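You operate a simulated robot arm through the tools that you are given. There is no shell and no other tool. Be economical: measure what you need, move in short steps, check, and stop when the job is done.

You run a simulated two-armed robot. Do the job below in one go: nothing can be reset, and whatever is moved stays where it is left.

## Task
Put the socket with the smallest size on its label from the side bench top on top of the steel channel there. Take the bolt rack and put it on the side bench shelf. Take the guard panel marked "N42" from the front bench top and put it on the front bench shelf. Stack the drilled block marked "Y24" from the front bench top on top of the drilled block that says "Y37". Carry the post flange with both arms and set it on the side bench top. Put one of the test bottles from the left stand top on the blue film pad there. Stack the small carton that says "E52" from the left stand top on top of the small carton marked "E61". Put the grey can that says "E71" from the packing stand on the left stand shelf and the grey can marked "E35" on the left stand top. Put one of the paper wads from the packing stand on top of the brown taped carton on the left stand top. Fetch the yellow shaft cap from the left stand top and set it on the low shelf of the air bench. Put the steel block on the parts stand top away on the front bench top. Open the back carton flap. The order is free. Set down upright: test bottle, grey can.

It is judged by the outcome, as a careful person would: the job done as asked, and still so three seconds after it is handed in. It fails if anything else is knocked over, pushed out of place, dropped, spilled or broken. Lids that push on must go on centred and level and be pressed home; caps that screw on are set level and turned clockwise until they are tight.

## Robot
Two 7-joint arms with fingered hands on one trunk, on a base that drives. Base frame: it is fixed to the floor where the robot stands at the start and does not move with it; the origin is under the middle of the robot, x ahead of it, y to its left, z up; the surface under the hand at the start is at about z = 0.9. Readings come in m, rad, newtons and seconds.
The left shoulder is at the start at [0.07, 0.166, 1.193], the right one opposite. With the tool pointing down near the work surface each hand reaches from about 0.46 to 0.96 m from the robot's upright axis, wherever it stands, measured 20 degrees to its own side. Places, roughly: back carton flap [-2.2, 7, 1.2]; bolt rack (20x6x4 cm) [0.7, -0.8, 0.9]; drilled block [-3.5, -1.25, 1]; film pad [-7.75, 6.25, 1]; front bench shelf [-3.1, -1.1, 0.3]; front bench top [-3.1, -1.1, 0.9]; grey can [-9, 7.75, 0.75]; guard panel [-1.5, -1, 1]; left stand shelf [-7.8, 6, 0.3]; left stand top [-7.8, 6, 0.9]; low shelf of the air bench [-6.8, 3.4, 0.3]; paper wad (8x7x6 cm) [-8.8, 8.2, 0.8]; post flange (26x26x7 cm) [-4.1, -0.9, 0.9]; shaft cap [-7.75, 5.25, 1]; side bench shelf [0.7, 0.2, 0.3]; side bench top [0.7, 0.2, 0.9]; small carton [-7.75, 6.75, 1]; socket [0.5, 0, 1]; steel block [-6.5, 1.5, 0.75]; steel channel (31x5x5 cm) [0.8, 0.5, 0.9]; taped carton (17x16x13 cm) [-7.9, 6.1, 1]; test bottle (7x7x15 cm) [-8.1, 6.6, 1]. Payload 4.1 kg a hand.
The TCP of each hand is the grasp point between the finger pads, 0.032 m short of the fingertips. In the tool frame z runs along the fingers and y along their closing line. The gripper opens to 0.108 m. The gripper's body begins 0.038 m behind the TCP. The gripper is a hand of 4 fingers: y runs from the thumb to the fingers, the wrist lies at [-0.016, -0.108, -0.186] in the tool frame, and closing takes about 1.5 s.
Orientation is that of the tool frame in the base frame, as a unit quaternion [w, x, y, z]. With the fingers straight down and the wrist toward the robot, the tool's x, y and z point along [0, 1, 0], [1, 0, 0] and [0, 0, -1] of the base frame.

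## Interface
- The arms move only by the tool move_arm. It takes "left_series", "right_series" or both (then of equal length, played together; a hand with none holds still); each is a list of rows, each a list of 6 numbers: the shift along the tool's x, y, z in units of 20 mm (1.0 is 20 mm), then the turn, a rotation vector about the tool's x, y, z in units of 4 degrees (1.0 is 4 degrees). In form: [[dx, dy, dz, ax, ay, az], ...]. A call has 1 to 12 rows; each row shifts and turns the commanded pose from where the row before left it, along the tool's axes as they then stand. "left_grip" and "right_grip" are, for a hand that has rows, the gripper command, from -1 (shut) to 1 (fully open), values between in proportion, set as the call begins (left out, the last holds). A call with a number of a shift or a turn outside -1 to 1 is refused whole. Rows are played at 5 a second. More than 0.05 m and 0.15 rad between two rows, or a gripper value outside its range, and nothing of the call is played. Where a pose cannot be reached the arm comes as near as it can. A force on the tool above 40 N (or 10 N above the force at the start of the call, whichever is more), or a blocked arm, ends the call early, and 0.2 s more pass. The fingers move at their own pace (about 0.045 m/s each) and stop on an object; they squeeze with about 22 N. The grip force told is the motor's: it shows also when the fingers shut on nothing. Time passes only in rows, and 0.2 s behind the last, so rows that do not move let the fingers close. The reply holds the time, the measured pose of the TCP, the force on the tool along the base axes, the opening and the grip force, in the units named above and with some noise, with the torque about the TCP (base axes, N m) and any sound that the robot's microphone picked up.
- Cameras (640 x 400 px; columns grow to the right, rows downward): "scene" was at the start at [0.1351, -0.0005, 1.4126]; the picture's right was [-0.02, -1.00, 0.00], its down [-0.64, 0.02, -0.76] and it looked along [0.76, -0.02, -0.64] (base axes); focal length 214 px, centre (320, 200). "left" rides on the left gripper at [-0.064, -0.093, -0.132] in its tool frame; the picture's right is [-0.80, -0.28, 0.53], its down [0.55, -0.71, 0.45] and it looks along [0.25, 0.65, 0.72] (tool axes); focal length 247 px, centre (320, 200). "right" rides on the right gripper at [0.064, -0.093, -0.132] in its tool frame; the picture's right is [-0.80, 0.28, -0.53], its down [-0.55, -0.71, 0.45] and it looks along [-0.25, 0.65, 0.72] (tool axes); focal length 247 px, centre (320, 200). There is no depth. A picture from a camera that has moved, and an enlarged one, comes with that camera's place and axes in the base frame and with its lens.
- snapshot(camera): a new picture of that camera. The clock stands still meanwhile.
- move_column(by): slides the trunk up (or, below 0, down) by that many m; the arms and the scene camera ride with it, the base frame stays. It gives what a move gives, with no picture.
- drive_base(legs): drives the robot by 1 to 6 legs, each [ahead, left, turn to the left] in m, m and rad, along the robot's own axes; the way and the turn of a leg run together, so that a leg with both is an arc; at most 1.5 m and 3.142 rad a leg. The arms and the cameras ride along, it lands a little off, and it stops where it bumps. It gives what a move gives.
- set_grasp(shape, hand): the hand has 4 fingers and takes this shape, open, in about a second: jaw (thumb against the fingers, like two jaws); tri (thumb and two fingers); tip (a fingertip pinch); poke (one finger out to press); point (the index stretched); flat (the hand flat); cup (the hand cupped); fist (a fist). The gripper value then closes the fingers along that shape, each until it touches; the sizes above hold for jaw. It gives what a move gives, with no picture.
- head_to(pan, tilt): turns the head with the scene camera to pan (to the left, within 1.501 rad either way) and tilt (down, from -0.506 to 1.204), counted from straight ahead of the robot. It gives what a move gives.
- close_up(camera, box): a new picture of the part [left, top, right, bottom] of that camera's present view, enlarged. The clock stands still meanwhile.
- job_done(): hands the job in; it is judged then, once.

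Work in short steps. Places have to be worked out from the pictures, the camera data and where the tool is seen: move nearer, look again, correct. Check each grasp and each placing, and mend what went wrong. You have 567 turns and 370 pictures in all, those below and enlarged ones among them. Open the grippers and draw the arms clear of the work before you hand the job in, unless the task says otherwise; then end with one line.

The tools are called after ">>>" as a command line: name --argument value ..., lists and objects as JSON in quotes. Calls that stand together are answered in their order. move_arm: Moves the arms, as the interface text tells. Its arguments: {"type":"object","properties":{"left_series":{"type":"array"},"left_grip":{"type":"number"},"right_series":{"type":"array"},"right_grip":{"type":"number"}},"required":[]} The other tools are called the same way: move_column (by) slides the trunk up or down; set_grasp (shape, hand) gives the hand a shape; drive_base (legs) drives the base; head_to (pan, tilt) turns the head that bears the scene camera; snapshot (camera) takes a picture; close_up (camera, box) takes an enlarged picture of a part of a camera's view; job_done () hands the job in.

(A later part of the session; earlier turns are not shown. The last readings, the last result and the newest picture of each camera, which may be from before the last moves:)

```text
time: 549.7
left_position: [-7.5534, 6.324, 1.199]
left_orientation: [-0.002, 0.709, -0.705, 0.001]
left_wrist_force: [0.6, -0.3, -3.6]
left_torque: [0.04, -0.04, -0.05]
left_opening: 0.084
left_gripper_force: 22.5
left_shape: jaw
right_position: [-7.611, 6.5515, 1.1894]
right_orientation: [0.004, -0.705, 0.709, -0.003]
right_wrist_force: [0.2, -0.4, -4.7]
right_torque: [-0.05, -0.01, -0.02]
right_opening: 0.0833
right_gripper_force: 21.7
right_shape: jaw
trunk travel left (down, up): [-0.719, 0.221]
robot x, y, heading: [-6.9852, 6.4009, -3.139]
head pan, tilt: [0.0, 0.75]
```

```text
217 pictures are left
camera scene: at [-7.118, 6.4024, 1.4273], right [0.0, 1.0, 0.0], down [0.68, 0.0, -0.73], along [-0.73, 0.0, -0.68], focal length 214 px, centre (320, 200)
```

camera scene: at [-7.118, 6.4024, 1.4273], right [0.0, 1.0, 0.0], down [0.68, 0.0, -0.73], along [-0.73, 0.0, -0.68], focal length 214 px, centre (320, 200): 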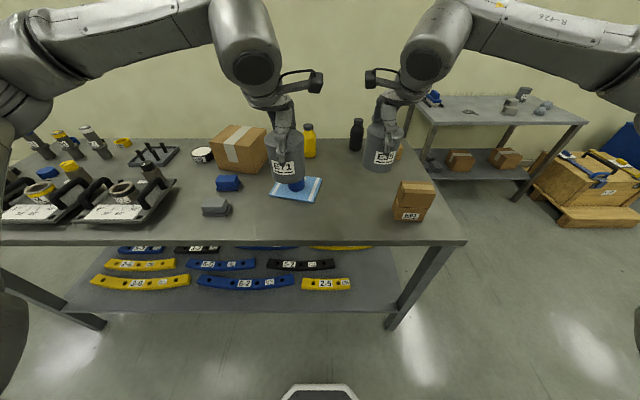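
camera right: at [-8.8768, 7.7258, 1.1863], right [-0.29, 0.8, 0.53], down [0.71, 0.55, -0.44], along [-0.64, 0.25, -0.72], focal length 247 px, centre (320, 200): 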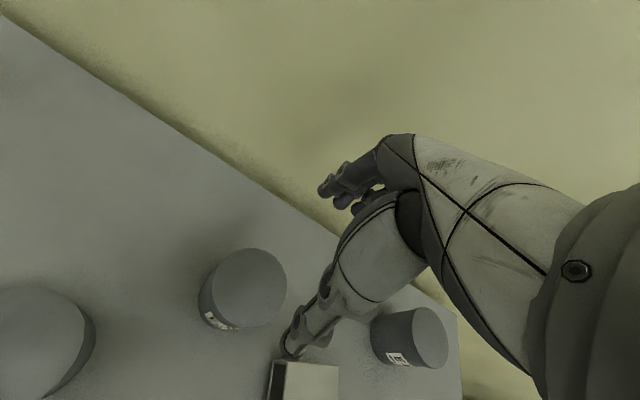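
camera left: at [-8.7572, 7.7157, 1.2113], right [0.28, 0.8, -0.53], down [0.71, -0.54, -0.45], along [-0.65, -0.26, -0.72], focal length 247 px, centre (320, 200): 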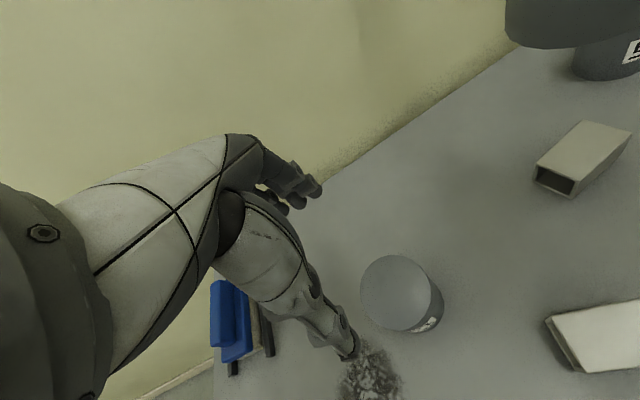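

I place E35 at about (−7.72, 6.52), a free spot between pad and cartons.

>>> move_arm --right_series '[[0.3, 1, 0, 0, 0, 0], [0.3, 1, 0, 0, 0, 0], [0.3, 1, 0, 0, 0, 0], [0.3, 1, 0, 0, 0, 0], [0.3, 1, 0.5, 0, 0, 0], [0, 0.4, 1, 0, 0, 0], [0, 0, 1, 0, 0, 0], [0, 0, 1, 0, 0, 0], [0, 0, 1, 0, 0, 0], [0, 0, 1, 0, 0, 0], [0, 0, 1, 0, 0, 0], [0, 0, 1, 0, 0, 0]]'

>>> snapshot --camera "scene"

```text
time: 552.3
left_position: [-7.5534, 6.3253, 1.1994]
left_orientation: [-0.001, 0.708, -0.706, 0.002]
left_wrist_force: [-0.6, 0.6, -4.2]
left_torque: [0.06, -0.01, 0.0]
left_opening: 0.0837
left_gripper_force: 22.2
left_shape: jaw
right_position: [-7.7173, 6.5232, 1.0385]
right_orientation: [0.004, -0.706, 0.708, -0.002]
right_wrist_force: [0.0, -0.2, -5.2]
right_torque: [-0.03, 0.01, 0.0]
right_opening: 0.083
right_gripper_force: 22.0
right_shape: jaw
trunk travel left (down, up): [-0.719, 0.221]
robot x, y, heading: [-6.9803, 6.3999, -3.138]
head pan, tilt: [0.0, 0.75]
```

```text
216 pictures are left
camera scene: at [-7.1187, 6.4028, 1.4272], right [0.0, 1.0, 0.0], down [0.68, 0.0, -0.73], along [-0.73, 0.0, -0.68], focal length 214 px, centre (320, 200)
```

scene: 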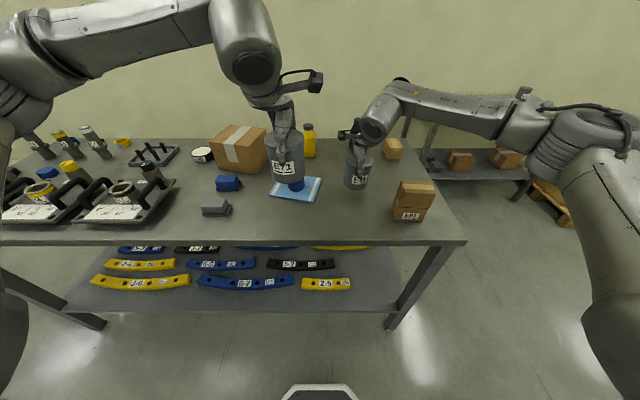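

The spot is free; I creep down from here until contact.

>>> move_arm --right_series '[[0, 0, 0.5, 0, 0, 0], [0, 0, 0.5, 0, 0, 0], [0, 0, 0.4, 0, 0, 0], [0, 0, 0.3, 0, 0, 0], [0, 0, 0.2, 0, 0, 0]]'

>>> move_arm --right_series '[[0, 0, 0.15, 0, 0, 0], [0, 0, 0.15, 0, 0, 0], [0, 0, 0, 0, 0, 0]]'

>>> move_arm --right_series '[[0, 0, 0.15, 0, 0, 0], [0, 0, 0.15, 0, 0, 0], [0, 0, 0, 0, 0, 0]]'

```text
time: 553.5
left_position: [-7.5536, 6.3247, 1.2012]
left_orientation: [-0.002, 0.709, -0.705, 0.001]
left_wrist_force: [0.0, -0.3, -4.7]
left_torque: [0.02, -0.02, -0.01]
left_opening: 0.0836
left_gripper_force: 21.9
left_shape: jaw
right_position: [-7.7177, 6.5227, 1.0005]
right_orientation: [0.005, -0.706, 0.708, -0.003]
right_wrist_force: [0.5, 0.9, -4.8]
right_torque: [-0.02, -0.02, -0.01]
right_opening: 0.0833
right_gripper_force: 21.8
right_shape: jaw
trunk travel left (down, up): [-0.719, 0.221]
robot x, y, heading: [-6.9814, 6.399, -3.135]
head pan, tilt: [0.0, 0.75]
```

```text
time: 554.3
left_position: [-7.5539, 6.3248, 1.1996]
left_orientation: [-0.001, 0.709, -0.705, 0.002]
left_wrist_force: [0.2, 0.8, -4.4]
left_torque: [0.03, -0.02, -0.01]
left_opening: 0.0838
left_gripper_force: 22.4
left_shape: jaw
right_position: [-7.7159, 6.5227, 0.9945]
right_orientation: [0.005, -0.706, 0.709, -0.002]
right_wrist_force: [-0.2, 0.3, -4.2]
right_torque: [-0.03, 0.01, 0.01]
right_opening: 0.0834
right_gripper_force: 22.0
right_shape: jaw
trunk travel left (down, up): [-0.719, 0.221]
robot x, y, heading: [-6.9852, 6.4005, -3.139]
head pan, tilt: [0.0, 0.75]
```

```text
time: 555.1
left_position: [-7.5529, 6.3248, 1.2006]
left_orientation: [-0.001, 0.709, -0.705, 0.001]
left_wrist_force: [0.6, 0.5, -4.2]
left_torque: [0.01, -0.01, 0.03]
left_opening: 0.0838
left_gripper_force: 21.9
left_shape: jaw
right_position: [-7.7162, 6.5216, 0.9903]
right_orientation: [0.002, -0.706, 0.708, -0.001]
right_wrist_force: [-3.5, -1.8, 7.7]
right_torque: [0.05, -0.12, 0.02]
right_opening: 0.0832
right_gripper_force: 22.4
right_shape: jaw
trunk travel left (down, up): [-0.719, 0.221]
robot x, y, heading: [-6.9821, 6.4042, -3.139]
head pan, tilt: [0.0, 0.75]
```

E35 is down (contact at tool z 0.990, so its bottom is 9 cm below the tool). I release and rise.

>>> move_arm --right_series '[[0, 0, -0.05, 0, 0, 0], [0, 0, 0, 0, 0, 0], [0, 0, 0, 0, 0, 0]]' --right_grip 1

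>>> move_arm --right_series '[[0, 0, -0.7, 0, 0, 0], [0, 0, -1, 0, 0, 0], [0, 0, -1, 0, 0, 0], [0, 0, -1, 0, 0, 0], [0, 0, -1, 0, 0, 0], [0, 0, -1, 0, 0, 0], [0, 0, -1, 0, 0, 0], [-0.5, -1, -1, 0, 0, 0], [-0.5, -1, -1, 0, 0, 0], [-1, -1, -1, 0, 0, 0], [-1, -1, 0, 0, 0, 0], [-1, -1, 0, 0, 0, 0]]'

>>> snapshot --camera "scene"

```text
time: 555.9
left_position: [-7.5523, 6.3241, 1.1991]
left_orientation: [-0.001, 0.709, -0.705, 0.0]
left_wrist_force: [-0.2, 0.3, -4.3]
left_torque: [0.01, -0.02, -0.02]
left_opening: 0.0838
left_gripper_force: 22.3
left_shape: jaw
right_position: [-7.7143, 6.5234, 0.9899]
right_orientation: [0.004, -0.705, 0.709, -0.003]
right_wrist_force: [-0.8, -1.1, 0.1]
right_torque: [0.05, 0.01, 0.06]
right_opening: 0.1076
right_gripper_force: 0.1
right_shape: jaw
trunk travel left (down, up): [-0.719, 0.221]
robot x, y, heading: [-6.9834, 6.4054, -3.142]
head pan, tilt: [0.0, 0.75]
```

```text
time: 558.5
left_position: [-7.5524, 6.326, 1.2001]
left_orientation: [0.0, 0.709, -0.705, 0.001]
left_wrist_force: [0.3, -0.1, -4.7]
left_torque: [-0.01, -0.02, 0.03]
left_opening: 0.0838
left_gripper_force: 22.1
left_shape: jaw
right_position: [-7.6166, 6.6024, 1.184]
right_orientation: [0.004, -0.706, 0.708, -0.002]
right_wrist_force: [-0.3, 0.6, -0.4]
right_torque: [-0.01, 0.0, 0.0]
right_opening: 0.1077
right_gripper_force: 0.1
right_shape: jaw
trunk travel left (down, up): [-0.719, 0.221]
robot x, y, heading: [-6.9852, 6.4036, -3.138]
head pan, tilt: [0.0, 0.75]
```

```text
215 pictures are left
camera scene: at [-7.1164, 6.4036, 1.4274], right [0.0, 1.0, 0.0], down [0.68, 0.0, -0.73], along [-0.73, 0.0, -0.68], focal length 214 px, centre (320, 200)
```

scene: 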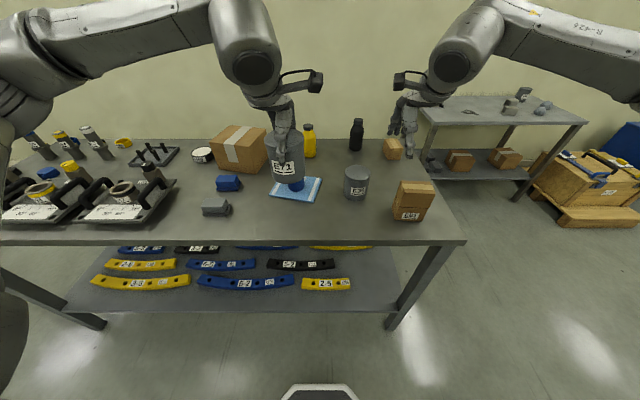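

E35 stands upright. For E71 on the shelf I back off, stretch the left arm forward a bit, pull the right arm in, and lower the trunk.

>>> drive_base --legs '[[-0.62, 0, 0], [0, -0.35, 0]]'

>>> move_arm --left_series '[[0, 1, 0, 0, 0, 0], [0, 1, 0, 0, 0, 0], [0, 1, 0, 0, 0, 0], [0, 1, 0, 0, 0, 0], [0, 1, 0, 0, 0, 0], [0, 1, 0, 0, 0, 0], [0, 1, 0, 0, 0, 0], [0, 0, 0, 0, 0, 0], [0, 0, 0, 0, 0, 0], [0, 0, 0, 0, 0, 0]]' --right_series '[[0, -1, 0, 0, 0, 0], [0, -1, 0, 0, 0, 0], [0, -1, 0, 0, 0, 0], [0, -1, 0, 0, 0, 0], [0, -1, 0, 0, 0, 0], [0, -1, 0, 0, 0, 0], [0, -1, 0, 0, 0, 0], [0, -1, 0, 0, 0, 0], [0, -1, 0, 0, 0, 0], [0, -0.5, 0, 0, 0, 0]]'

>>> move_column --by -0.4

>>> move_column --by -0.3

>>> head_to --pan 0 --tilt 0.3

>>> snapshot --camera "scene"

```text
time: 563.8
left_position: [-6.9426, 6.6763, 1.1998]
left_orientation: [-0.001, 0.709, -0.705, 0.001]
left_wrist_force: [-0.1, -0.1, -4.9]
left_torque: [0.03, -0.01, 0.0]
left_opening: 0.0838
left_gripper_force: 22.1
left_shape: jaw
right_position: [-7.0071, 6.9524, 1.1841]
right_orientation: [0.004, -0.705, 0.709, -0.001]
right_wrist_force: [0.4, -0.6, 0.1]
right_torque: [-0.01, -0.04, 0.01]
right_opening: 0.1078
right_gripper_force: 0.0
right_shape: jaw
trunk travel left (down, up): [-0.719, 0.221]
robot x, y, heading: [-6.3748, 6.7499, -3.139]
head pan, tilt: [0.0, 0.75]
```

```text
time: 566.0
left_position: [-7.0824, 6.6755, 1.1995]
left_orientation: [0.0, 0.709, -0.705, 0.0]
left_wrist_force: [-0.2, 0.9, -3.9]
left_torque: [0.01, -0.05, 0.0]
left_opening: 0.0836
left_gripper_force: 21.9
left_shape: jaw
right_position: [-6.8187, 6.9513, 1.1864]
right_orientation: [0.004, -0.706, 0.708, -0.001]
right_wrist_force: [-0.2, -0.3, 0.4]
right_torque: [0.01, 0.01, -0.02]
right_opening: 0.1077
right_gripper_force: 0.1
right_shape: jaw
trunk travel left (down, up): [-0.719, 0.221]
robot x, y, heading: [-6.3766, 6.7542, -3.141]
head pan, tilt: [0.0, 0.75]
```

```text
time: 569.9
left_position: [-7.0817, 6.6751, 0.7984]
left_orientation: [0.0, 0.709, -0.705, 0.001]
left_wrist_force: [-0.1, -0.3, -4.6]
left_torque: [0.01, 0.03, 0.01]
left_opening: 0.084
left_gripper_force: 22.2
left_shape: jaw
right_position: [-6.8176, 6.9509, 0.786]
right_orientation: [0.004, -0.705, 0.709, -0.001]
right_wrist_force: [-0.1, 0.1, -0.1]
right_torque: [0.0, -0.01, -0.01]
right_opening: 0.1076
right_gripper_force: 0.1
right_shape: jaw
trunk travel left (down, up): [-0.319, 0.621]
robot x, y, heading: [-6.3736, 6.7495, -3.133]
head pan, tilt: [0.0, 0.75]
```

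```text
time: 572.9
left_position: [-7.082, 6.6758, 0.4997]
left_orientation: [0.0, 0.709, -0.705, 0.001]
left_wrist_force: [-0.7, -0.4, -3.9]
left_torque: [-0.02, 0.01, 0.0]
left_opening: 0.0839
left_gripper_force: 21.9
left_shape: jaw
right_position: [-6.8173, 6.9511, 0.4862]
right_orientation: [0.004, -0.705, 0.709, -0.002]
right_wrist_force: [-0.2, 0.1, 0.0]
right_torque: [-0.01, 0.0, 0.03]
right_opening: 0.1077
right_gripper_force: 0.0
right_shape: jaw
trunk travel left (down, up): [-0.019, 0.921]
robot x, y, heading: [-6.3706, 6.7518, -3.14]
head pan, tilt: [0.0, 0.75]
```

```text
time: 573.8
left_position: [-7.0832, 6.6751, 0.4995]
left_orientation: [-0.001, 0.71, -0.705, 0.001]
left_wrist_force: [0.0, 0.0, -4.2]
left_torque: [0.02, 0.01, -0.01]
left_opening: 0.0838
left_gripper_force: 22.5
left_shape: jaw
right_position: [-6.8181, 6.9518, 0.4863]
right_orientation: [0.003, -0.706, 0.709, -0.001]
right_wrist_force: [0.2, -0.2, -0.1]
right_torque: [-0.01, 0.0, 0.0]
right_opening: 0.1077
right_gripper_force: 0.0
right_shape: jaw
trunk travel left (down, up): [-0.019, 0.921]
robot x, y, heading: [-6.3728, 6.754, -3.137]
head pan, tilt: [0.0, 0.3]
```

```text
214 pictures are left
camera scene: at [-6.5181, 6.7533, 0.7676], right [0.0, 1.0, 0.0], down [0.3, 0.0, -0.95], along [-0.95, 0.0, -0.3], focal length 214 px, centre (320, 200)
```

scene: 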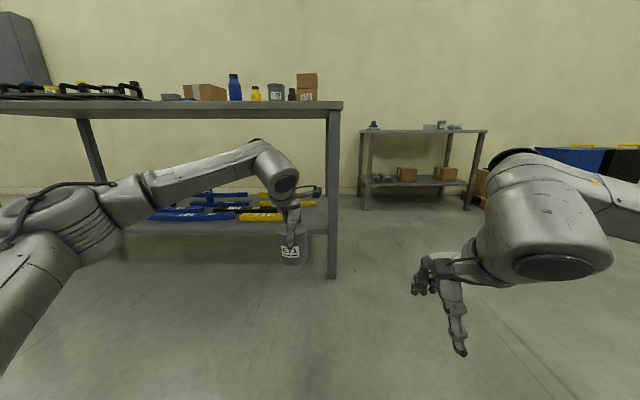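

The free shelf corner is between the front yellow strip's end (y≈6.58) and the leg (y≈6.79). I drive in 0.53 m.

>>> drive_base --legs '[[0.4, 0, 0], [0.13, 0, 0]]'

>>> snapshot --camera "scene"

>>> snapshot --camera "left"

```text
time: 577.1
left_position: [-7.6116, 6.6732, 0.499]
left_orientation: [0.0, 0.71, -0.704, 0.0]
left_wrist_force: [-0.8, 0.2, -4.5]
left_torque: [0.03, -0.01, 0.0]
left_opening: 0.0838
left_gripper_force: 21.8
left_shape: jaw
right_position: [-7.3466, 6.9494, 0.4853]
right_orientation: [0.005, -0.706, 0.709, -0.002]
right_wrist_force: [-0.6, -0.7, 0.2]
right_torque: [0.0, -0.01, 0.01]
right_opening: 0.1076
right_gripper_force: 0.1
right_shape: jaw
trunk travel left (down, up): [-0.019, 0.921]
robot x, y, heading: [-6.9028, 6.7505, -3.137]
head pan, tilt: [0.0, 0.3]
```

```text
213 pictures are left
camera scene: at [-7.0474, 6.7518, 0.7676], right [0.0, 1.0, 0.0], down [0.3, 0.0, -0.95], along [-0.95, 0.0, -0.3], focal length 214 px, centre (320, 200)
```

scene: 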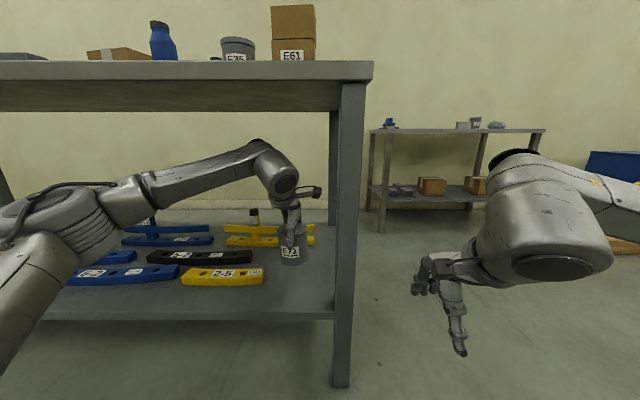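

```text
212 pictures are left
camera left: at [-7.5206, 6.7387, 0.63], right [0.28, 0.8, -0.53], down [0.71, -0.54, -0.45], along [-0.65, -0.25, -0.72], focal length 247 px, centre (320, 200)
```

left: 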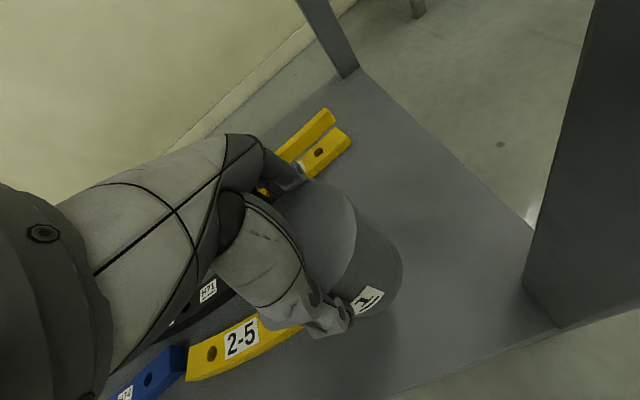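

Clear spot beneath. I lower to near contact and creep.

>>> move_arm --left_series '[[-0.4, 0, 1, 0, 0, 0], [0, 0, 1, 0, 0, 0], [0, 0, 1, 0, 0, 0], [0, 0, 1, 0, 0, 0], [0, 0, 0.5, 0, 0, 0], [0, 0, 0.3, 0, 0, 0]]'

>>> move_arm --left_series '[[0, 0, 0.15, 0, 0, 0], [0, 0, 0.15, 0, 0, 0], [0, 0, 0, 0, 0, 0]]'

>>> move_arm --left_series '[[0, 0, 0.1, 0, 0, 0], [0, 0, 0.1, 0, 0, 0], [0, 0, 0, 0, 0, 0]]'

```text
time: 578.5
left_position: [-7.6106, 6.6809, 0.4032]
left_orientation: [-0.001, 0.71, -0.705, 0.002]
left_wrist_force: [-0.1, -0.9, -4.4]
left_torque: [-0.03, -0.02, -0.01]
left_opening: 0.0839
left_gripper_force: 22.0
left_shape: jaw
right_position: [-7.3468, 6.9487, 0.4862]
right_orientation: [0.003, -0.705, 0.709, -0.001]
right_wrist_force: [0.5, -0.5, -0.1]
right_torque: [0.01, 0.02, 0.02]
right_opening: 0.1079
right_gripper_force: 0.1
right_shape: jaw
trunk travel left (down, up): [-0.019, 0.921]
robot x, y, heading: [-6.9031, 6.7478, -3.136]
head pan, tilt: [0.0, 0.3]
```

```text
time: 579.4
left_position: [-7.6112, 6.6795, 0.3971]
left_orientation: [0.0, 0.71, -0.705, 0.0]
left_wrist_force: [0.7, -0.2, -4.3]
left_torque: [0.04, -0.03, 0.04]
left_opening: 0.0839
left_gripper_force: 22.2
left_shape: jaw
right_position: [-7.3467, 6.9499, 0.4865]
right_orientation: [0.003, -0.706, 0.708, -0.001]
right_wrist_force: [-0.6, -0.4, 0.6]
right_torque: [-0.01, -0.01, 0.01]
right_opening: 0.1072
right_gripper_force: 0.2
right_shape: jaw
trunk travel left (down, up): [-0.019, 0.921]
robot x, y, heading: [-6.9023, 6.7494, -3.136]
head pan, tilt: [0.0, 0.3]
```

```text
time: 580.1
left_position: [-7.6105, 6.6811, 0.3933]
left_orientation: [0.0, 0.71, -0.705, 0.001]
left_wrist_force: [0.1, 0.1, -4.2]
left_torque: [0.02, 0.01, -0.02]
left_opening: 0.0838
left_gripper_force: 22.0
left_shape: jaw
right_position: [-7.347, 6.9497, 0.4866]
right_orientation: [0.004, -0.707, 0.708, -0.002]
right_wrist_force: [1.0, -0.4, 0.3]
right_torque: [0.0, 0.01, 0.03]
right_opening: 0.1077
right_gripper_force: 0.1
right_shape: jaw
trunk travel left (down, up): [-0.019, 0.921]
robot x, y, heading: [-6.9029, 6.7493, -3.136]
head pan, tilt: [0.0, 0.3]
```

>>> move_arm --left_series '[[0, 0, 0.1, 0, 0, 0], [0, 0, 0.1, 0, 0, 0], [0, 0, 0, 0, 0, 0]]'

>>> move_arm --left_series '[[0, 0, 0.1, 0, 0, 0], [0, 0, 0.1, 0, 0, 0], [0, 0, 0, 0, 0, 0]]'

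```text
time: 581.0
left_position: [-7.6118, 6.6811, 0.3902]
left_orientation: [0.0, 0.71, -0.705, 0.0]
left_wrist_force: [-1.3, 2.5, 5.8]
left_torque: [-0.06, -0.19, 0.01]
left_opening: 0.0834
left_gripper_force: 22.2
left_shape: jaw
right_position: [-7.3453, 6.9495, 0.4865]
right_orientation: [0.003, -0.706, 0.708, -0.002]
right_wrist_force: [0.5, 0.1, 0.8]
right_torque: [0.01, -0.01, -0.01]
right_opening: 0.1076
right_gripper_force: 0.1
right_shape: jaw
trunk travel left (down, up): [-0.019, 0.921]
robot x, y, heading: [-6.9073, 6.7502, -3.137]
head pan, tilt: [0.0, 0.3]
```

```text
time: 581.8
left_position: [-7.6113, 6.6811, 0.3906]
left_orientation: [0.002, 0.71, -0.704, -0.001]
left_wrist_force: [-6.2, 4.2, 25.0]
left_torque: [-0.08, -0.45, 0.03]
left_opening: 0.083
left_gripper_force: 21.9
left_shape: jaw
right_position: [-7.3465, 6.949, 0.4893]
right_orientation: [0.004, -0.706, 0.708, -0.001]
right_wrist_force: [-0.4, -0.1, 0.8]
right_torque: [0.0, 0.04, -0.03]
right_opening: 0.1078
right_gripper_force: 0.0
right_shape: jaw
trunk travel left (down, up): [-0.019, 0.921]
robot x, y, heading: [-6.9053, 6.7498, -3.141]
head pan, tilt: [0.0, 0.3]
```

E71 is on the shelf. I ease up 3 mm, open, and rise.

>>> move_arm --left_series '[[0, 0, -0.18, 0, 0, 0], [0, 0, 0, 0, 0, 0]]'

>>> move_arm --left_series '[[0, 0, 0, 0, 0, 0], [0, 0, 0, 0, 0, 0], [0, 0, 0, 0, 0, 0]]' --left_grip 1

>>> move_arm --left_series '[[0, 0, -0.7, 0, 0, 0], [0, 0, -1, 0, 0, 0], [0, 0, -1, 0, 0, 0], [0, 0, -1, 0, 0, 0], [0, 0, -1, 0, 0, 0]]'

>>> snapshot --camera "scene"

```text
time: 582.4
left_position: [-7.611, 6.6806, 0.389]
left_orientation: [0.0, 0.71, -0.705, 0.001]
left_wrist_force: [-5.3, 4.1, 15.1]
left_torque: [-0.07, -0.23, 0.04]
left_opening: 0.0827
left_gripper_force: 22.4
left_shape: jaw
right_position: [-7.3464, 6.9498, 0.4877]
right_orientation: [0.003, -0.706, 0.708, -0.001]
right_wrist_force: [-0.3, 0.2, -0.4]
right_torque: [-0.01, -0.02, 0.0]
right_opening: 0.1077
right_gripper_force: 0.0
right_shape: jaw
trunk travel left (down, up): [-0.019, 0.921]
robot x, y, heading: [-6.9017, 6.7485, -3.137]
head pan, tilt: [0.0, 0.3]
```

```text
time: 583.1
left_position: [-7.6107, 6.6804, 0.388]
left_orientation: [-0.001, 0.709, -0.705, 0.002]
left_wrist_force: [-1.9, -0.5, 1.2]
left_torque: [-0.03, 0.01, -0.04]
left_opening: 0.1075
left_gripper_force: 0.0
left_shape: jaw
right_position: [-7.3465, 6.9493, 0.4865]
right_orientation: [0.004, -0.706, 0.708, -0.002]
right_wrist_force: [0.9, -0.2, -0.5]
right_torque: [-0.01, -0.01, 0.04]
right_opening: 0.1077
right_gripper_force: 0.1
right_shape: jaw
trunk travel left (down, up): [-0.019, 0.921]
robot x, y, heading: [-6.905, 6.7507, -3.138]
head pan, tilt: [0.0, 0.3]
```

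```text
time: 584.4
left_position: [-7.612, 6.6803, 0.4834]
left_orientation: [0.0, 0.709, -0.705, 0.002]
left_wrist_force: [-0.4, -1.0, -1.5]
left_torque: [0.03, 0.0, 0.04]
left_opening: 0.1074
left_gripper_force: 0.0
left_shape: jaw
right_position: [-7.3459, 6.9497, 0.4851]
right_orientation: [0.004, -0.706, 0.709, -0.002]
right_wrist_force: [0.2, -0.3, 0.0]
right_torque: [-0.01, 0.02, -0.02]
right_opening: 0.1076
right_gripper_force: 0.0
right_shape: jaw
trunk travel left (down, up): [-0.019, 0.921]
robot x, y, heading: [-6.9044, 6.7526, -3.139]
head pan, tilt: [0.0, 0.3]
```

```text
211 pictures are left
camera scene: at [-7.0472, 6.7518, 0.7677], right [0.0, 1.0, 0.0], down [0.3, 0.0, -0.96], along [-0.96, 0.0, -0.3], focal length 214 px, centre (320, 200)
```

scene: 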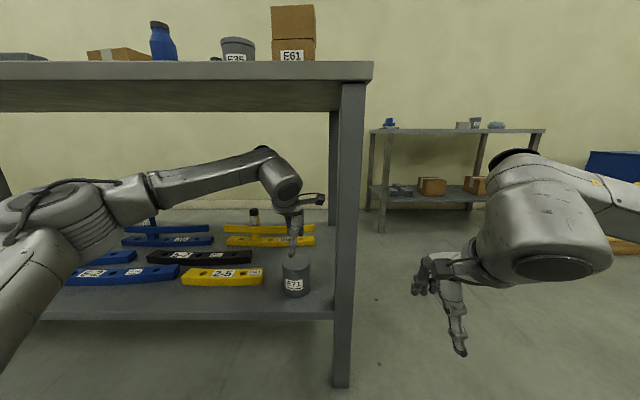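

E71 stands on the shelf. I back out, raise the trunk and return to the packing stand for a paper wad.

>>> drive_base --legs '[[-0.5, 0, 0]]'

>>> move_column --by 0.4

>>> move_column --by 0.3

>>> drive_base --legs '[[0, -1.12, 0], [0.9, 0, 0], [0.9, 0, 0]]'

>>> head_to --pan -0.2 --tilt 0.8

>>> snapshot --camera "scene"

```text
time: 587.3
left_position: [-7.1115, 6.683, 0.4834]
left_orientation: [-0.001, 0.708, -0.706, 0.001]
left_wrist_force: [0.1, -0.2, -0.4]
left_torque: [-0.02, -0.02, -0.02]
left_opening: 0.1076
left_gripper_force: 0.0
left_shape: jaw
right_position: [-6.8464, 6.9519, 0.4866]
right_orientation: [0.004, -0.704, 0.71, -0.001]
right_wrist_force: [-0.9, 0.6, -0.4]
right_torque: [0.01, 0.01, 0.02]
right_opening: 0.1075
right_gripper_force: 0.0
right_shape: jaw
trunk travel left (down, up): [-0.019, 0.921]
robot x, y, heading: [-6.4017, 6.7539, 3.139]
head pan, tilt: [0.0, 0.3]
```

```text
time: 591.1
left_position: [-7.112, 6.6836, 0.8837]
left_orientation: [-0.001, 0.708, -0.707, 0.001]
left_wrist_force: [0.5, 0.0, 0.3]
left_torque: [-0.01, -0.02, 0.0]
left_opening: 0.1076
left_gripper_force: 0.0
left_shape: jaw
right_position: [-6.8471, 6.9523, 0.8856]
right_orientation: [0.004, -0.704, 0.71, -0.001]
right_wrist_force: [-1.0, -0.3, -0.8]
right_torque: [0.02, 0.0, -0.01]
right_opening: 0.1078
right_gripper_force: 0.0
right_shape: jaw
trunk travel left (down, up): [-0.419, 0.521]
robot x, y, heading: [-6.4015, 6.753, 3.14]
head pan, tilt: [0.0, 0.3]
```

```text
time: 594.1
left_position: [-7.1124, 6.684, 1.1838]
left_orientation: [0.0, 0.708, -0.707, 0.001]
left_wrist_force: [-0.8, 0.8, 0.7]
left_torque: [0.0, 0.01, 0.0]
left_opening: 0.1076
left_gripper_force: 0.2
left_shape: jaw
right_position: [-6.8466, 6.9521, 1.1865]
right_orientation: [0.004, -0.704, 0.71, -0.002]
right_wrist_force: [-0.3, 0.1, -0.7]
right_torque: [0.01, -0.01, -0.03]
right_opening: 0.1076
right_gripper_force: 0.0
right_shape: jaw
trunk travel left (down, up): [-0.719, 0.221]
robot x, y, heading: [-6.4019, 6.7533, 3.139]
head pan, tilt: [0.0, 0.3]
```

```text
time: 608.5
left_position: [-8.9108, 7.7937, 1.1832]
left_orientation: [-0.001, 0.711, -0.703, 0.001]
left_wrist_force: [0.9, -0.2, -1.0]
left_torque: [0.0, 0.01, -0.01]
left_opening: 0.1074
left_gripper_force: 0.0
left_shape: jaw
right_position: [-8.6466, 8.0629, 1.1871]
right_orientation: [0.004, -0.707, 0.707, -0.001]
right_wrist_force: [-0.1, 1.0, -0.3]
right_torque: [-0.02, -0.02, -0.01]
right_opening: 0.1074
right_gripper_force: 0.0
right_shape: jaw
trunk travel left (down, up): [-0.719, 0.221]
robot x, y, heading: [-8.2009, 7.8676, -3.134]
head pan, tilt: [0.0, 0.3]
```

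```text
time: 609.4
left_position: [-8.9098, 7.7931, 1.1843]
left_orientation: [0.0, 0.711, -0.704, 0.001]
left_wrist_force: [-0.6, -0.5, -0.2]
left_torque: [0.02, 0.0, -0.01]
left_opening: 0.1074
left_gripper_force: 0.1
left_shape: jaw
right_position: [-8.6472, 8.0646, 1.1868]
right_orientation: [0.004, -0.707, 0.707, -0.001]
right_wrist_force: [-0.9, 0.6, 1.0]
right_torque: [0.02, 0.01, 0.0]
right_opening: 0.1075
right_gripper_force: 0.0
right_shape: jaw
trunk travel left (down, up): [-0.719, 0.221]
robot x, y, heading: [-8.2001, 7.866, -3.134]
head pan, tilt: [-0.201, 0.799]
```

```text
210 pictures are left
camera scene: at [-8.3319, 7.8836, 1.4235], right [0.19, 0.98, 0.0], down [0.7, -0.14, -0.7], along [-0.68, 0.13, -0.72], focal length 214 px, centre (320, 200)
```

scene: 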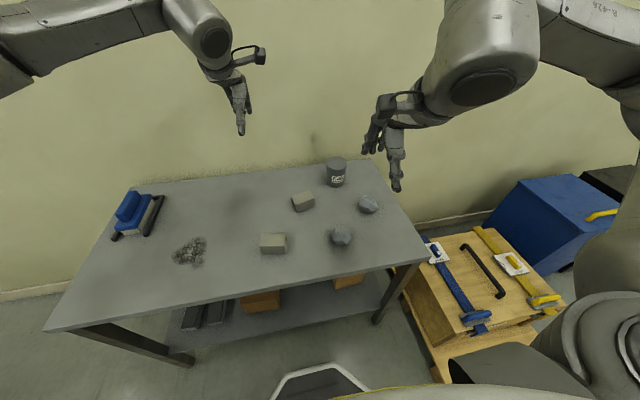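

Two wads: near (−8.716, 8.027) and far (−8.837, 8.165). I take the nearer; first I move the right hand above it and look closely.

>>> move_arm --right_series '[[0.45, 0.9, 0.5, 0, 0, 0], [0.45, 0.9, 0.8, 0, 0, 0], [0.45, 0.9, 0.8, 0, 0, 0], [0.45, 0.8, 0.8, 0, 0, 0], [0, 0, 1, 0, 0, 0], [0, 0, 1, 0, 0, 0]]'

>>> close_up --camera "right" --box '[140, 160, 400, 380]'

>>> close_up --camera "scene" --box '[290, 170, 410, 270]'

```text
time: 610.8
left_position: [-8.9096, 7.7942, 1.1846]
left_orientation: [0.0, 0.71, -0.704, 0.001]
left_wrist_force: [-0.8, 0.2, 0.3]
left_torque: [0.02, 0.02, 0.02]
left_opening: 0.1076
left_gripper_force: 0.1
left_shape: jaw
right_position: [-8.7167, 8.0284, 1.0882]
right_orientation: [-0.004, 0.708, -0.707, 0.002]
right_wrist_force: [0.7, -0.1, 0.5]
right_torque: [0.01, 0.01, -0.01]
right_opening: 0.1079
right_gripper_force: 0.0
right_shape: jaw
trunk travel left (down, up): [-0.719, 0.221]
robot x, y, heading: [-8.2048, 7.8694, -3.13]
head pan, tilt: [-0.201, 0.799]
```

```text
1.82 times, centred on (270, 270) of right
camera zoom: at [-8.6247, 7.9639, 1.2191], right [-0.29, 0.8, 0.53], down [0.71, 0.55, -0.44], along [-0.65, 0.25, -0.72], focal length 449 px, centre (411, 73)
```

zoom: 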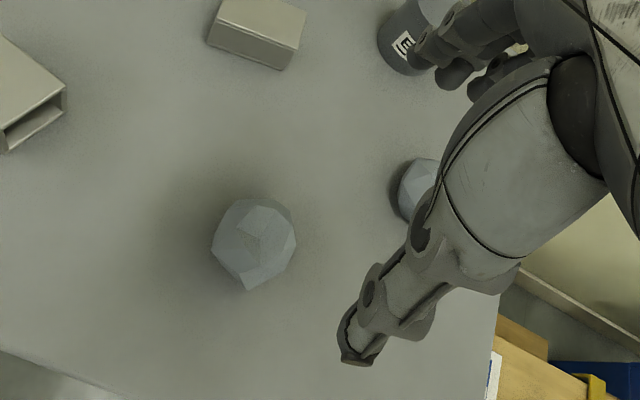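

```text
4.00 times, centred on (350, 220) of scene
camera zoom: at [-8.3323, 7.8839, 1.4234], right [0.19, 0.98, 0.0], down [0.7, -0.14, -0.7], along [-0.68, 0.13, -0.72], focal length 858 px, centre (200, 120)
```

zoom: 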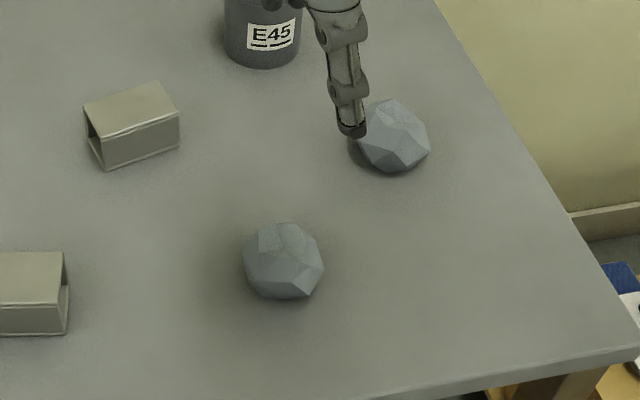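

The wad is at about (−8.722, 8.029), 7 cm wide, table z 0.80. I lower to z≈0.84 and close.

>>> move_arm --right_series '[[0, 0.25, 1, 0, 0, 0], [0, 0, 1, 0, 0, 0], [0, 0, 1, 0, 0, 0], [0, 0, 1, 0, 0, 0], [0, 0, 1, 0, 0, 0], [0, 0, 1, 0, 0, 0], [0, 0, 1, 0, 0, 0], [0, 0, 1, 0, 0, 0], [0, 0, 1, 0, 0, 0], [0, 0, 1, 0, 0, 0]]'

>>> close_up --camera "right" --box '[160, 160, 420, 380]'

```text
time: 613.0
left_position: [-8.9108, 7.7929, 1.1834]
left_orientation: [0.0, 0.711, -0.703, 0.002]
left_wrist_force: [0.0, 0.2, 1.0]
left_torque: [-0.02, 0.03, 0.02]
left_opening: 0.1075
left_gripper_force: 0.0
left_shape: jaw
right_position: [-8.7195, 8.0284, 0.8874]
right_orientation: [0.003, -0.707, 0.707, -0.002]
right_wrist_force: [0.6, 0.1, -0.4]
right_torque: [0.02, 0.0, -0.03]
right_opening: 0.1076
right_gripper_force: 0.1
right_shape: jaw
trunk travel left (down, up): [-0.719, 0.221]
robot x, y, heading: [-8.2024, 7.8693, -3.136]
head pan, tilt: [-0.201, 0.799]
```

```text
1.82 times, centred on (290, 270) of right
camera zoom: at [-8.628, 7.9644, 1.0188], right [-0.29, 0.8, 0.53], down [0.71, 0.55, -0.44], along [-0.65, 0.25, -0.72], focal length 449 px, centre (374, 73)
```

zoom: 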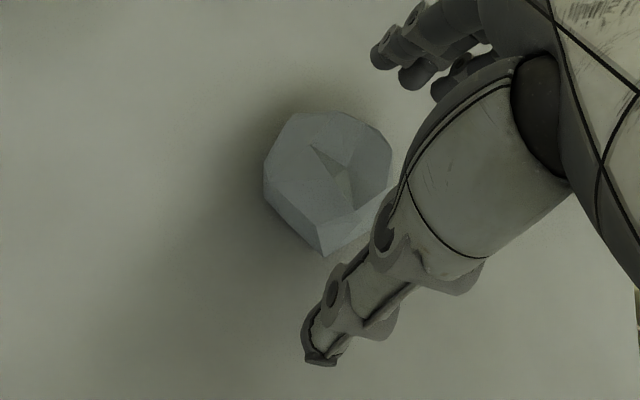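

Aligned. Down 4.7 cm and close.

>>> move_arm --right_series '[[0, 0.2, 1, 0, 0, 0], [0, 0, 0.9, 0, 0, 0], [0, 0, 0.5, 0, 0, 0]]'

>>> move_arm --right_series '[[0, 0, 0, 0, 0, 0], [0, 0, 0, 0, 0, 0], [0, 0, 0, 0, 0, 0], [0, 0, 0, 0, 0, 0], [0, 0, 0, 0, 0, 0], [0, 0, 0, 0, 0, 0]]' --right_grip -1

>>> move_arm --right_series '[[0, 0, -0.5, 0, 0, 0], [0, 0, -1, 0, 0, 0], [0, 0, -1, 0, 0, 0], [0, 0, -1, 0, 0, 0], [0, 0, -1, 0, 0, 0], [0, 0, -1, 0, 0, 0], [0, 0, -1, 0, 0, 0], [0, 0, -1, 0, 0, 0], [0, 0, -1, 0, 0, 0], [0, 0, -1, 0, 0, 0], [0, 0, -1, 0, 0, 0], [0, 0, -1, 0, 0, 0]]'

>>> snapshot --camera "right"

```text
time: 613.8
left_position: [-8.9106, 7.7937, 1.1828]
left_orientation: [-0.001, 0.71, -0.704, 0.002]
left_wrist_force: [0.5, -0.8, -0.2]
left_torque: [-0.01, 0.0, 0.02]
left_opening: 0.1079
left_gripper_force: 0.0
left_shape: jaw
right_position: [-8.7231, 8.0295, 0.8399]
right_orientation: [-0.004, 0.707, -0.707, 0.0]
right_wrist_force: [0.1, 0.1, -0.1]
right_torque: [0.0, 0.03, -0.01]
right_opening: 0.1073
right_gripper_force: 0.0
right_shape: jaw
trunk travel left (down, up): [-0.719, 0.221]
robot x, y, heading: [-8.204, 7.8647, -3.134]
head pan, tilt: [-0.201, 0.799]
```

```text
time: 615.2
left_position: [-8.9099, 7.7938, 1.1829]
left_orientation: [0.0, 0.711, -0.703, 0.002]
left_wrist_force: [0.5, -0.2, 0.4]
left_torque: [0.0, -0.01, -0.01]
left_opening: 0.1075
left_gripper_force: 0.1
left_shape: jaw
right_position: [-8.7229, 8.029, 0.8403]
right_orientation: [-0.004, 0.707, -0.707, 0.001]
right_wrist_force: [-0.1, 0.8, 0.7]
right_torque: [0.01, 0.03, 0.03]
right_opening: 0.0558
right_gripper_force: 22.2
right_shape: jaw
trunk travel left (down, up): [-0.719, 0.221]
robot x, y, heading: [-8.2048, 7.8667, -3.139]
head pan, tilt: [-0.201, 0.799]
```

```text
time: 617.8
left_position: [-8.9102, 7.7939, 1.1842]
left_orientation: [-0.001, 0.711, -0.704, -0.001]
left_wrist_force: [-0.1, 0.7, 1.1]
left_torque: [0.01, 0.02, 0.0]
left_opening: 0.1078
left_gripper_force: 0.1
left_shape: jaw
right_position: [-8.7252, 8.0278, 1.0695]
right_orientation: [-0.004, 0.707, -0.707, 0.001]
right_wrist_force: [0.0, 0.3, -0.1]
right_torque: [-0.01, 0.01, 0.02]
right_opening: 0.0557
right_gripper_force: 21.7
right_shape: jaw
trunk travel left (down, up): [-0.719, 0.221]
robot x, y, heading: [-8.2024, 7.8699, -3.131]
head pan, tilt: [-0.201, 0.799]
```

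```text
206 pictures are left
camera right: at [-8.6337, 7.9637, 1.201], right [-0.29, 0.8, 0.53], down [0.71, 0.55, -0.44], along [-0.64, 0.25, -0.72], focal length 247 px, centre (320, 200)
```

right: 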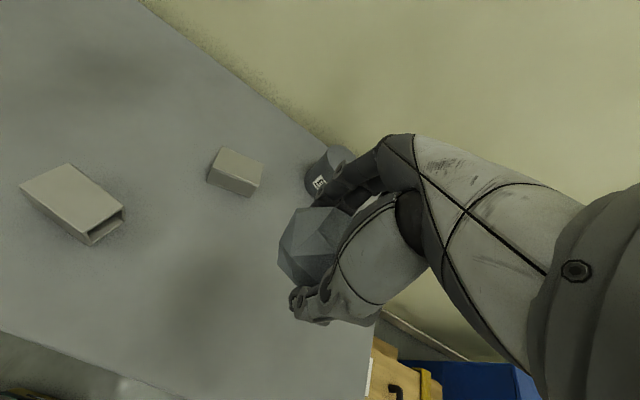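

The wad is held. I raise it, back out and go to the taped carton.

>>> move_arm --right_series '[[0, 0, -1, 0, 0, 0], [0, 0, -1, 0, 0, 0], [0, 0, -1, 0, 0, 0], [0, 0, -1, 0, 0, 0], [0, 0, -1, 0, 0, 0], [0, 0, -1, 0, 0, 0], [0, 0, -1, 0, 0, 0]]' --left_series '[[0, -1, -0.4, 0, 0, 0], [0, -1, -0.4, 0, 0, 0], [0, -1, -0.4, 0, 0, 0], [0, -1, -0.4, 0, 0, 0], [0, -1, -0.4, 0, 0, 0], [0, -1, 0, 0, 0, 0], [0, -1, 0, 0, 0, 0]]' --left_grip 0.3

>>> drive_base --legs '[[-0.6, 0, 0], [-0.6, 0, -0.01], [0, 0.95, 0], [0, 0.95, 0]]'

>>> head_to --pan 0 --tilt 0.65

>>> snapshot --camera "scene"

```text
time: 619.4
left_position: [-8.768, 7.7943, 1.2246]
left_orientation: [-0.001, 0.711, -0.703, 0.001]
left_wrist_force: [0.2, -0.2, -0.4]
left_torque: [-0.04, 0.0, 0.05]
left_opening: 0.0707
left_gripper_force: 0.1
left_shape: jaw
right_position: [-8.7253, 8.0281, 1.2111]
right_orientation: [-0.004, 0.708, -0.706, 0.001]
right_wrist_force: [-0.2, -0.5, -0.4]
right_torque: [-0.01, -0.01, 0.03]
right_opening: 0.0556
right_gripper_force: 22.0
right_shape: jaw
trunk travel left (down, up): [-0.719, 0.221]
robot x, y, heading: [-8.2041, 7.8665, -3.139]
head pan, tilt: [-0.201, 0.799]
```

```text
time: 634.9
left_position: [-7.5766, 5.9076, 1.2244]
left_orientation: [0.0, 0.707, -0.707, 0.001]
left_wrist_force: [0.1, 0.3, -0.7]
left_torque: [-0.01, 0.02, 0.01]
left_opening: 0.0705
left_gripper_force: 0.0
left_shape: jaw
right_position: [-7.5306, 6.1392, 1.2111]
right_orientation: [0.004, -0.704, 0.71, -0.001]
right_wrist_force: [-0.5, 0.3, 0.3]
right_torque: [0.02, 0.03, -0.04]
right_opening: 0.0557
right_gripper_force: 22.0
right_shape: jaw
trunk travel left (down, up): [-0.719, 0.221]
robot x, y, heading: [-7.007, 5.9706, 3.137]
head pan, tilt: [-0.201, 0.799]
```

```text
time: 635.7
left_position: [-7.5772, 5.9071, 1.2227]
left_orientation: [0.001, -0.707, 0.707, -0.001]
left_wrist_force: [0.4, -0.9, 0.2]
left_torque: [-0.03, 0.0, 0.05]
left_opening: 0.0706
left_gripper_force: 0.2
left_shape: jaw
right_position: [-7.5309, 6.1399, 1.2099]
right_orientation: [0.005, -0.704, 0.71, -0.001]
right_wrist_force: [-0.2, 1.0, -0.4]
right_torque: [-0.05, 0.0, -0.01]
right_opening: 0.0554
right_gripper_force: 22.4
right_shape: jaw
trunk travel left (down, up): [-0.719, 0.221]
robot x, y, heading: [-7.0102, 5.9708, 3.144]
head pan, tilt: [0.0, 0.649]
```

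```text
205 pictures are left
camera scene: at [-7.1458, 5.9751, 1.4359], right [0.0, 1.0, 0.0], down [0.61, 0.0, -0.8], along [-0.8, 0.0, -0.61], focal length 214 px, centre (320, 200)
```

scene: 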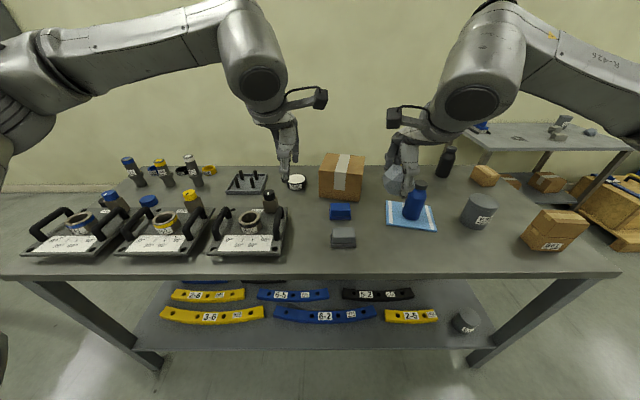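

Carton top centre ≈(−7.915, 6.063). I go 12 cm closer and carry the wad above it.

>>> drive_base --legs '[[0.12, 0, 0]]'

>>> move_arm --right_series '[[0.33, 1, 0, 0, 0, 0], [0.33, 1, 0, 0, 0, 0], [0.33, 1, 0, 0, 0, 0], [0.33, 1, 0, 0, 0, 0], [0.33, 1, 0, 0, 0, 0], [0.33, 1, 0, 0, 0, 0], [0.33, 1, 0, 0, 0, 0], [0.33, 1, 0, 0, 0, 0], [0.33, 1, 0, 0, 0, 0], [0.33, 1, 0, 0, 0, 0], [0.33, 1, 0, 0, 0, 0], [0.2, 1, 0, 0, 0, 0]]'

>>> snapshot --camera "right"

>>> close_up --camera "scene" --box '[270, 90, 430, 220]'

```text
time: 636.9
left_position: [-7.6968, 5.9078, 1.2246]
left_orientation: [0.001, -0.707, 0.708, 0.0]
left_wrist_force: [-0.3, 0.6, 0.3]
left_torque: [0.01, 0.03, -0.03]
left_opening: 0.0708
left_gripper_force: 0.2
left_shape: jaw
right_position: [-7.6498, 6.1405, 1.2107]
right_orientation: [0.003, -0.703, 0.711, -0.001]
right_wrist_force: [0.1, -0.6, -0.2]
right_torque: [-0.01, 0.0, 0.01]
right_opening: 0.0557
right_gripper_force: 22.3
right_shape: jaw
trunk travel left (down, up): [-0.719, 0.221]
robot x, y, heading: [-7.1279, 5.9757, 3.139]
head pan, tilt: [0.0, 0.649]
```

```text
time: 639.5
left_position: [-7.6983, 5.9083, 1.2228]
left_orientation: [0.0, 0.707, -0.707, 0.0]
left_wrist_force: [0.6, -0.3, 0.5]
left_torque: [-0.01, 0.01, 0.0]
left_opening: 0.0706
left_gripper_force: 0.0
left_shape: jaw
right_position: [-7.8923, 6.0652, 1.2084]
right_orientation: [0.004, -0.703, 0.711, -0.001]
right_wrist_force: [0.4, -0.2, -0.7]
right_torque: [0.01, -0.01, -0.01]
right_opening: 0.0553
right_gripper_force: 22.1
right_shape: jaw
trunk travel left (down, up): [-0.719, 0.221]
robot x, y, heading: [-7.1279, 5.9744, 3.143]
head pan, tilt: [0.0, 0.649]
```

```text
204 pictures are left
camera right: at [-7.8016, 6.0004, 1.3395], right [-0.28, 0.8, 0.53], down [0.71, 0.54, -0.44], along [-0.64, 0.26, -0.72], focal length 247 px, centre (320, 200)
```

right: 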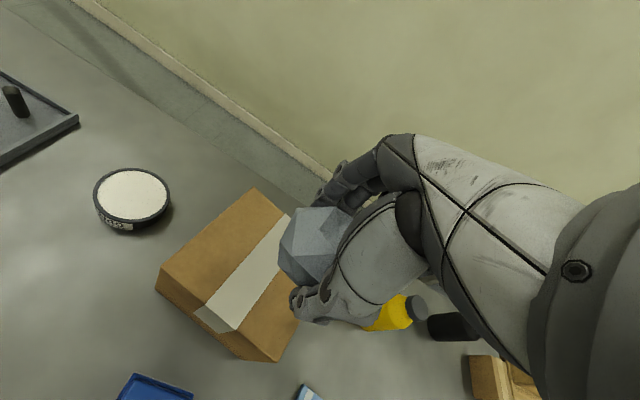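

```text
3.08 times, centred on (350, 155) of scene
camera zoom: at [-7.2668, 5.9753, 1.4359], right [0.0, 1.0, 0.0], down [0.61, 0.0, -0.8], along [-0.8, 0.0, -0.61], focal length 660 px, centre (228, 338)
```

zoom: 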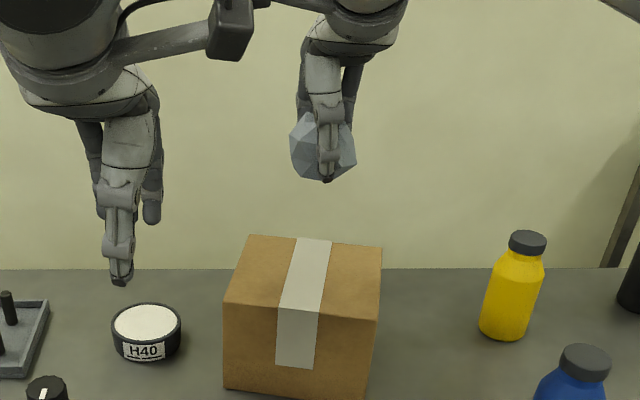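

Carton top centre refined to (−7.923, 6.067). I move 3 cm further and lower.

>>> move_arm --right_series '[[0, 0.8, 0, 0, 0, 0], [0, 0.75, 0, 0, 0, 0], [0, 0, 1, 0, 0, 0], [0, 0, 1, 0, 0, 0], [0, 0, 1, 0, 0, 0], [0, 0, 1, 0, 0, 0], [0, 0, 1, 0, 0, 0], [0, 0, 0.8, 0, 0, 0], [0, 0, 0.3, 0, 0, 0]]'

>>> close_up --camera "scene" --box '[270, 90, 430, 220]'

```text
time: 641.5
left_position: [-7.6981, 5.9082, 1.2238]
left_orientation: [0.001, -0.707, 0.707, -0.001]
left_wrist_force: [-0.8, 0.7, -0.1]
left_torque: [-0.02, 0.05, -0.04]
left_opening: 0.0707
left_gripper_force: 0.1
left_shape: jaw
right_position: [-7.9215, 6.067, 1.0864]
right_orientation: [0.004, -0.703, 0.711, -0.001]
right_wrist_force: [-0.7, -0.2, 0.0]
right_torque: [0.03, -0.01, 0.0]
right_opening: 0.0552
right_gripper_force: 22.3
right_shape: jaw
trunk travel left (down, up): [-0.719, 0.221]
robot x, y, heading: [-7.1268, 5.9745, 3.141]
head pan, tilt: [0.0, 0.649]
```

```text
3.08 times, centred on (350, 155) of scene
camera zoom: at [-7.2662, 5.9759, 1.436], right [0.0, 1.0, 0.0], down [0.6, 0.0, -0.8], along [-0.8, 0.0, -0.6], focal length 660 px, centre (228, 338)
```

zoom: 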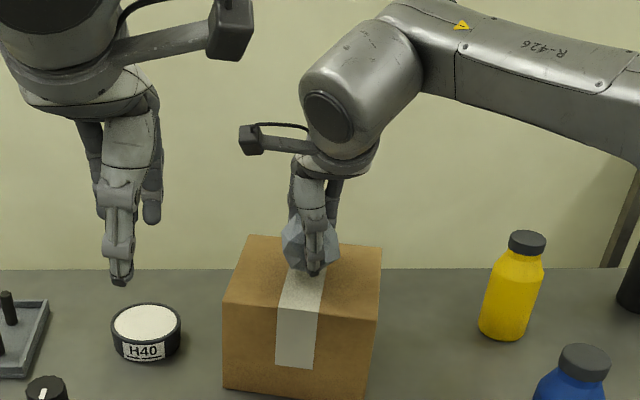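

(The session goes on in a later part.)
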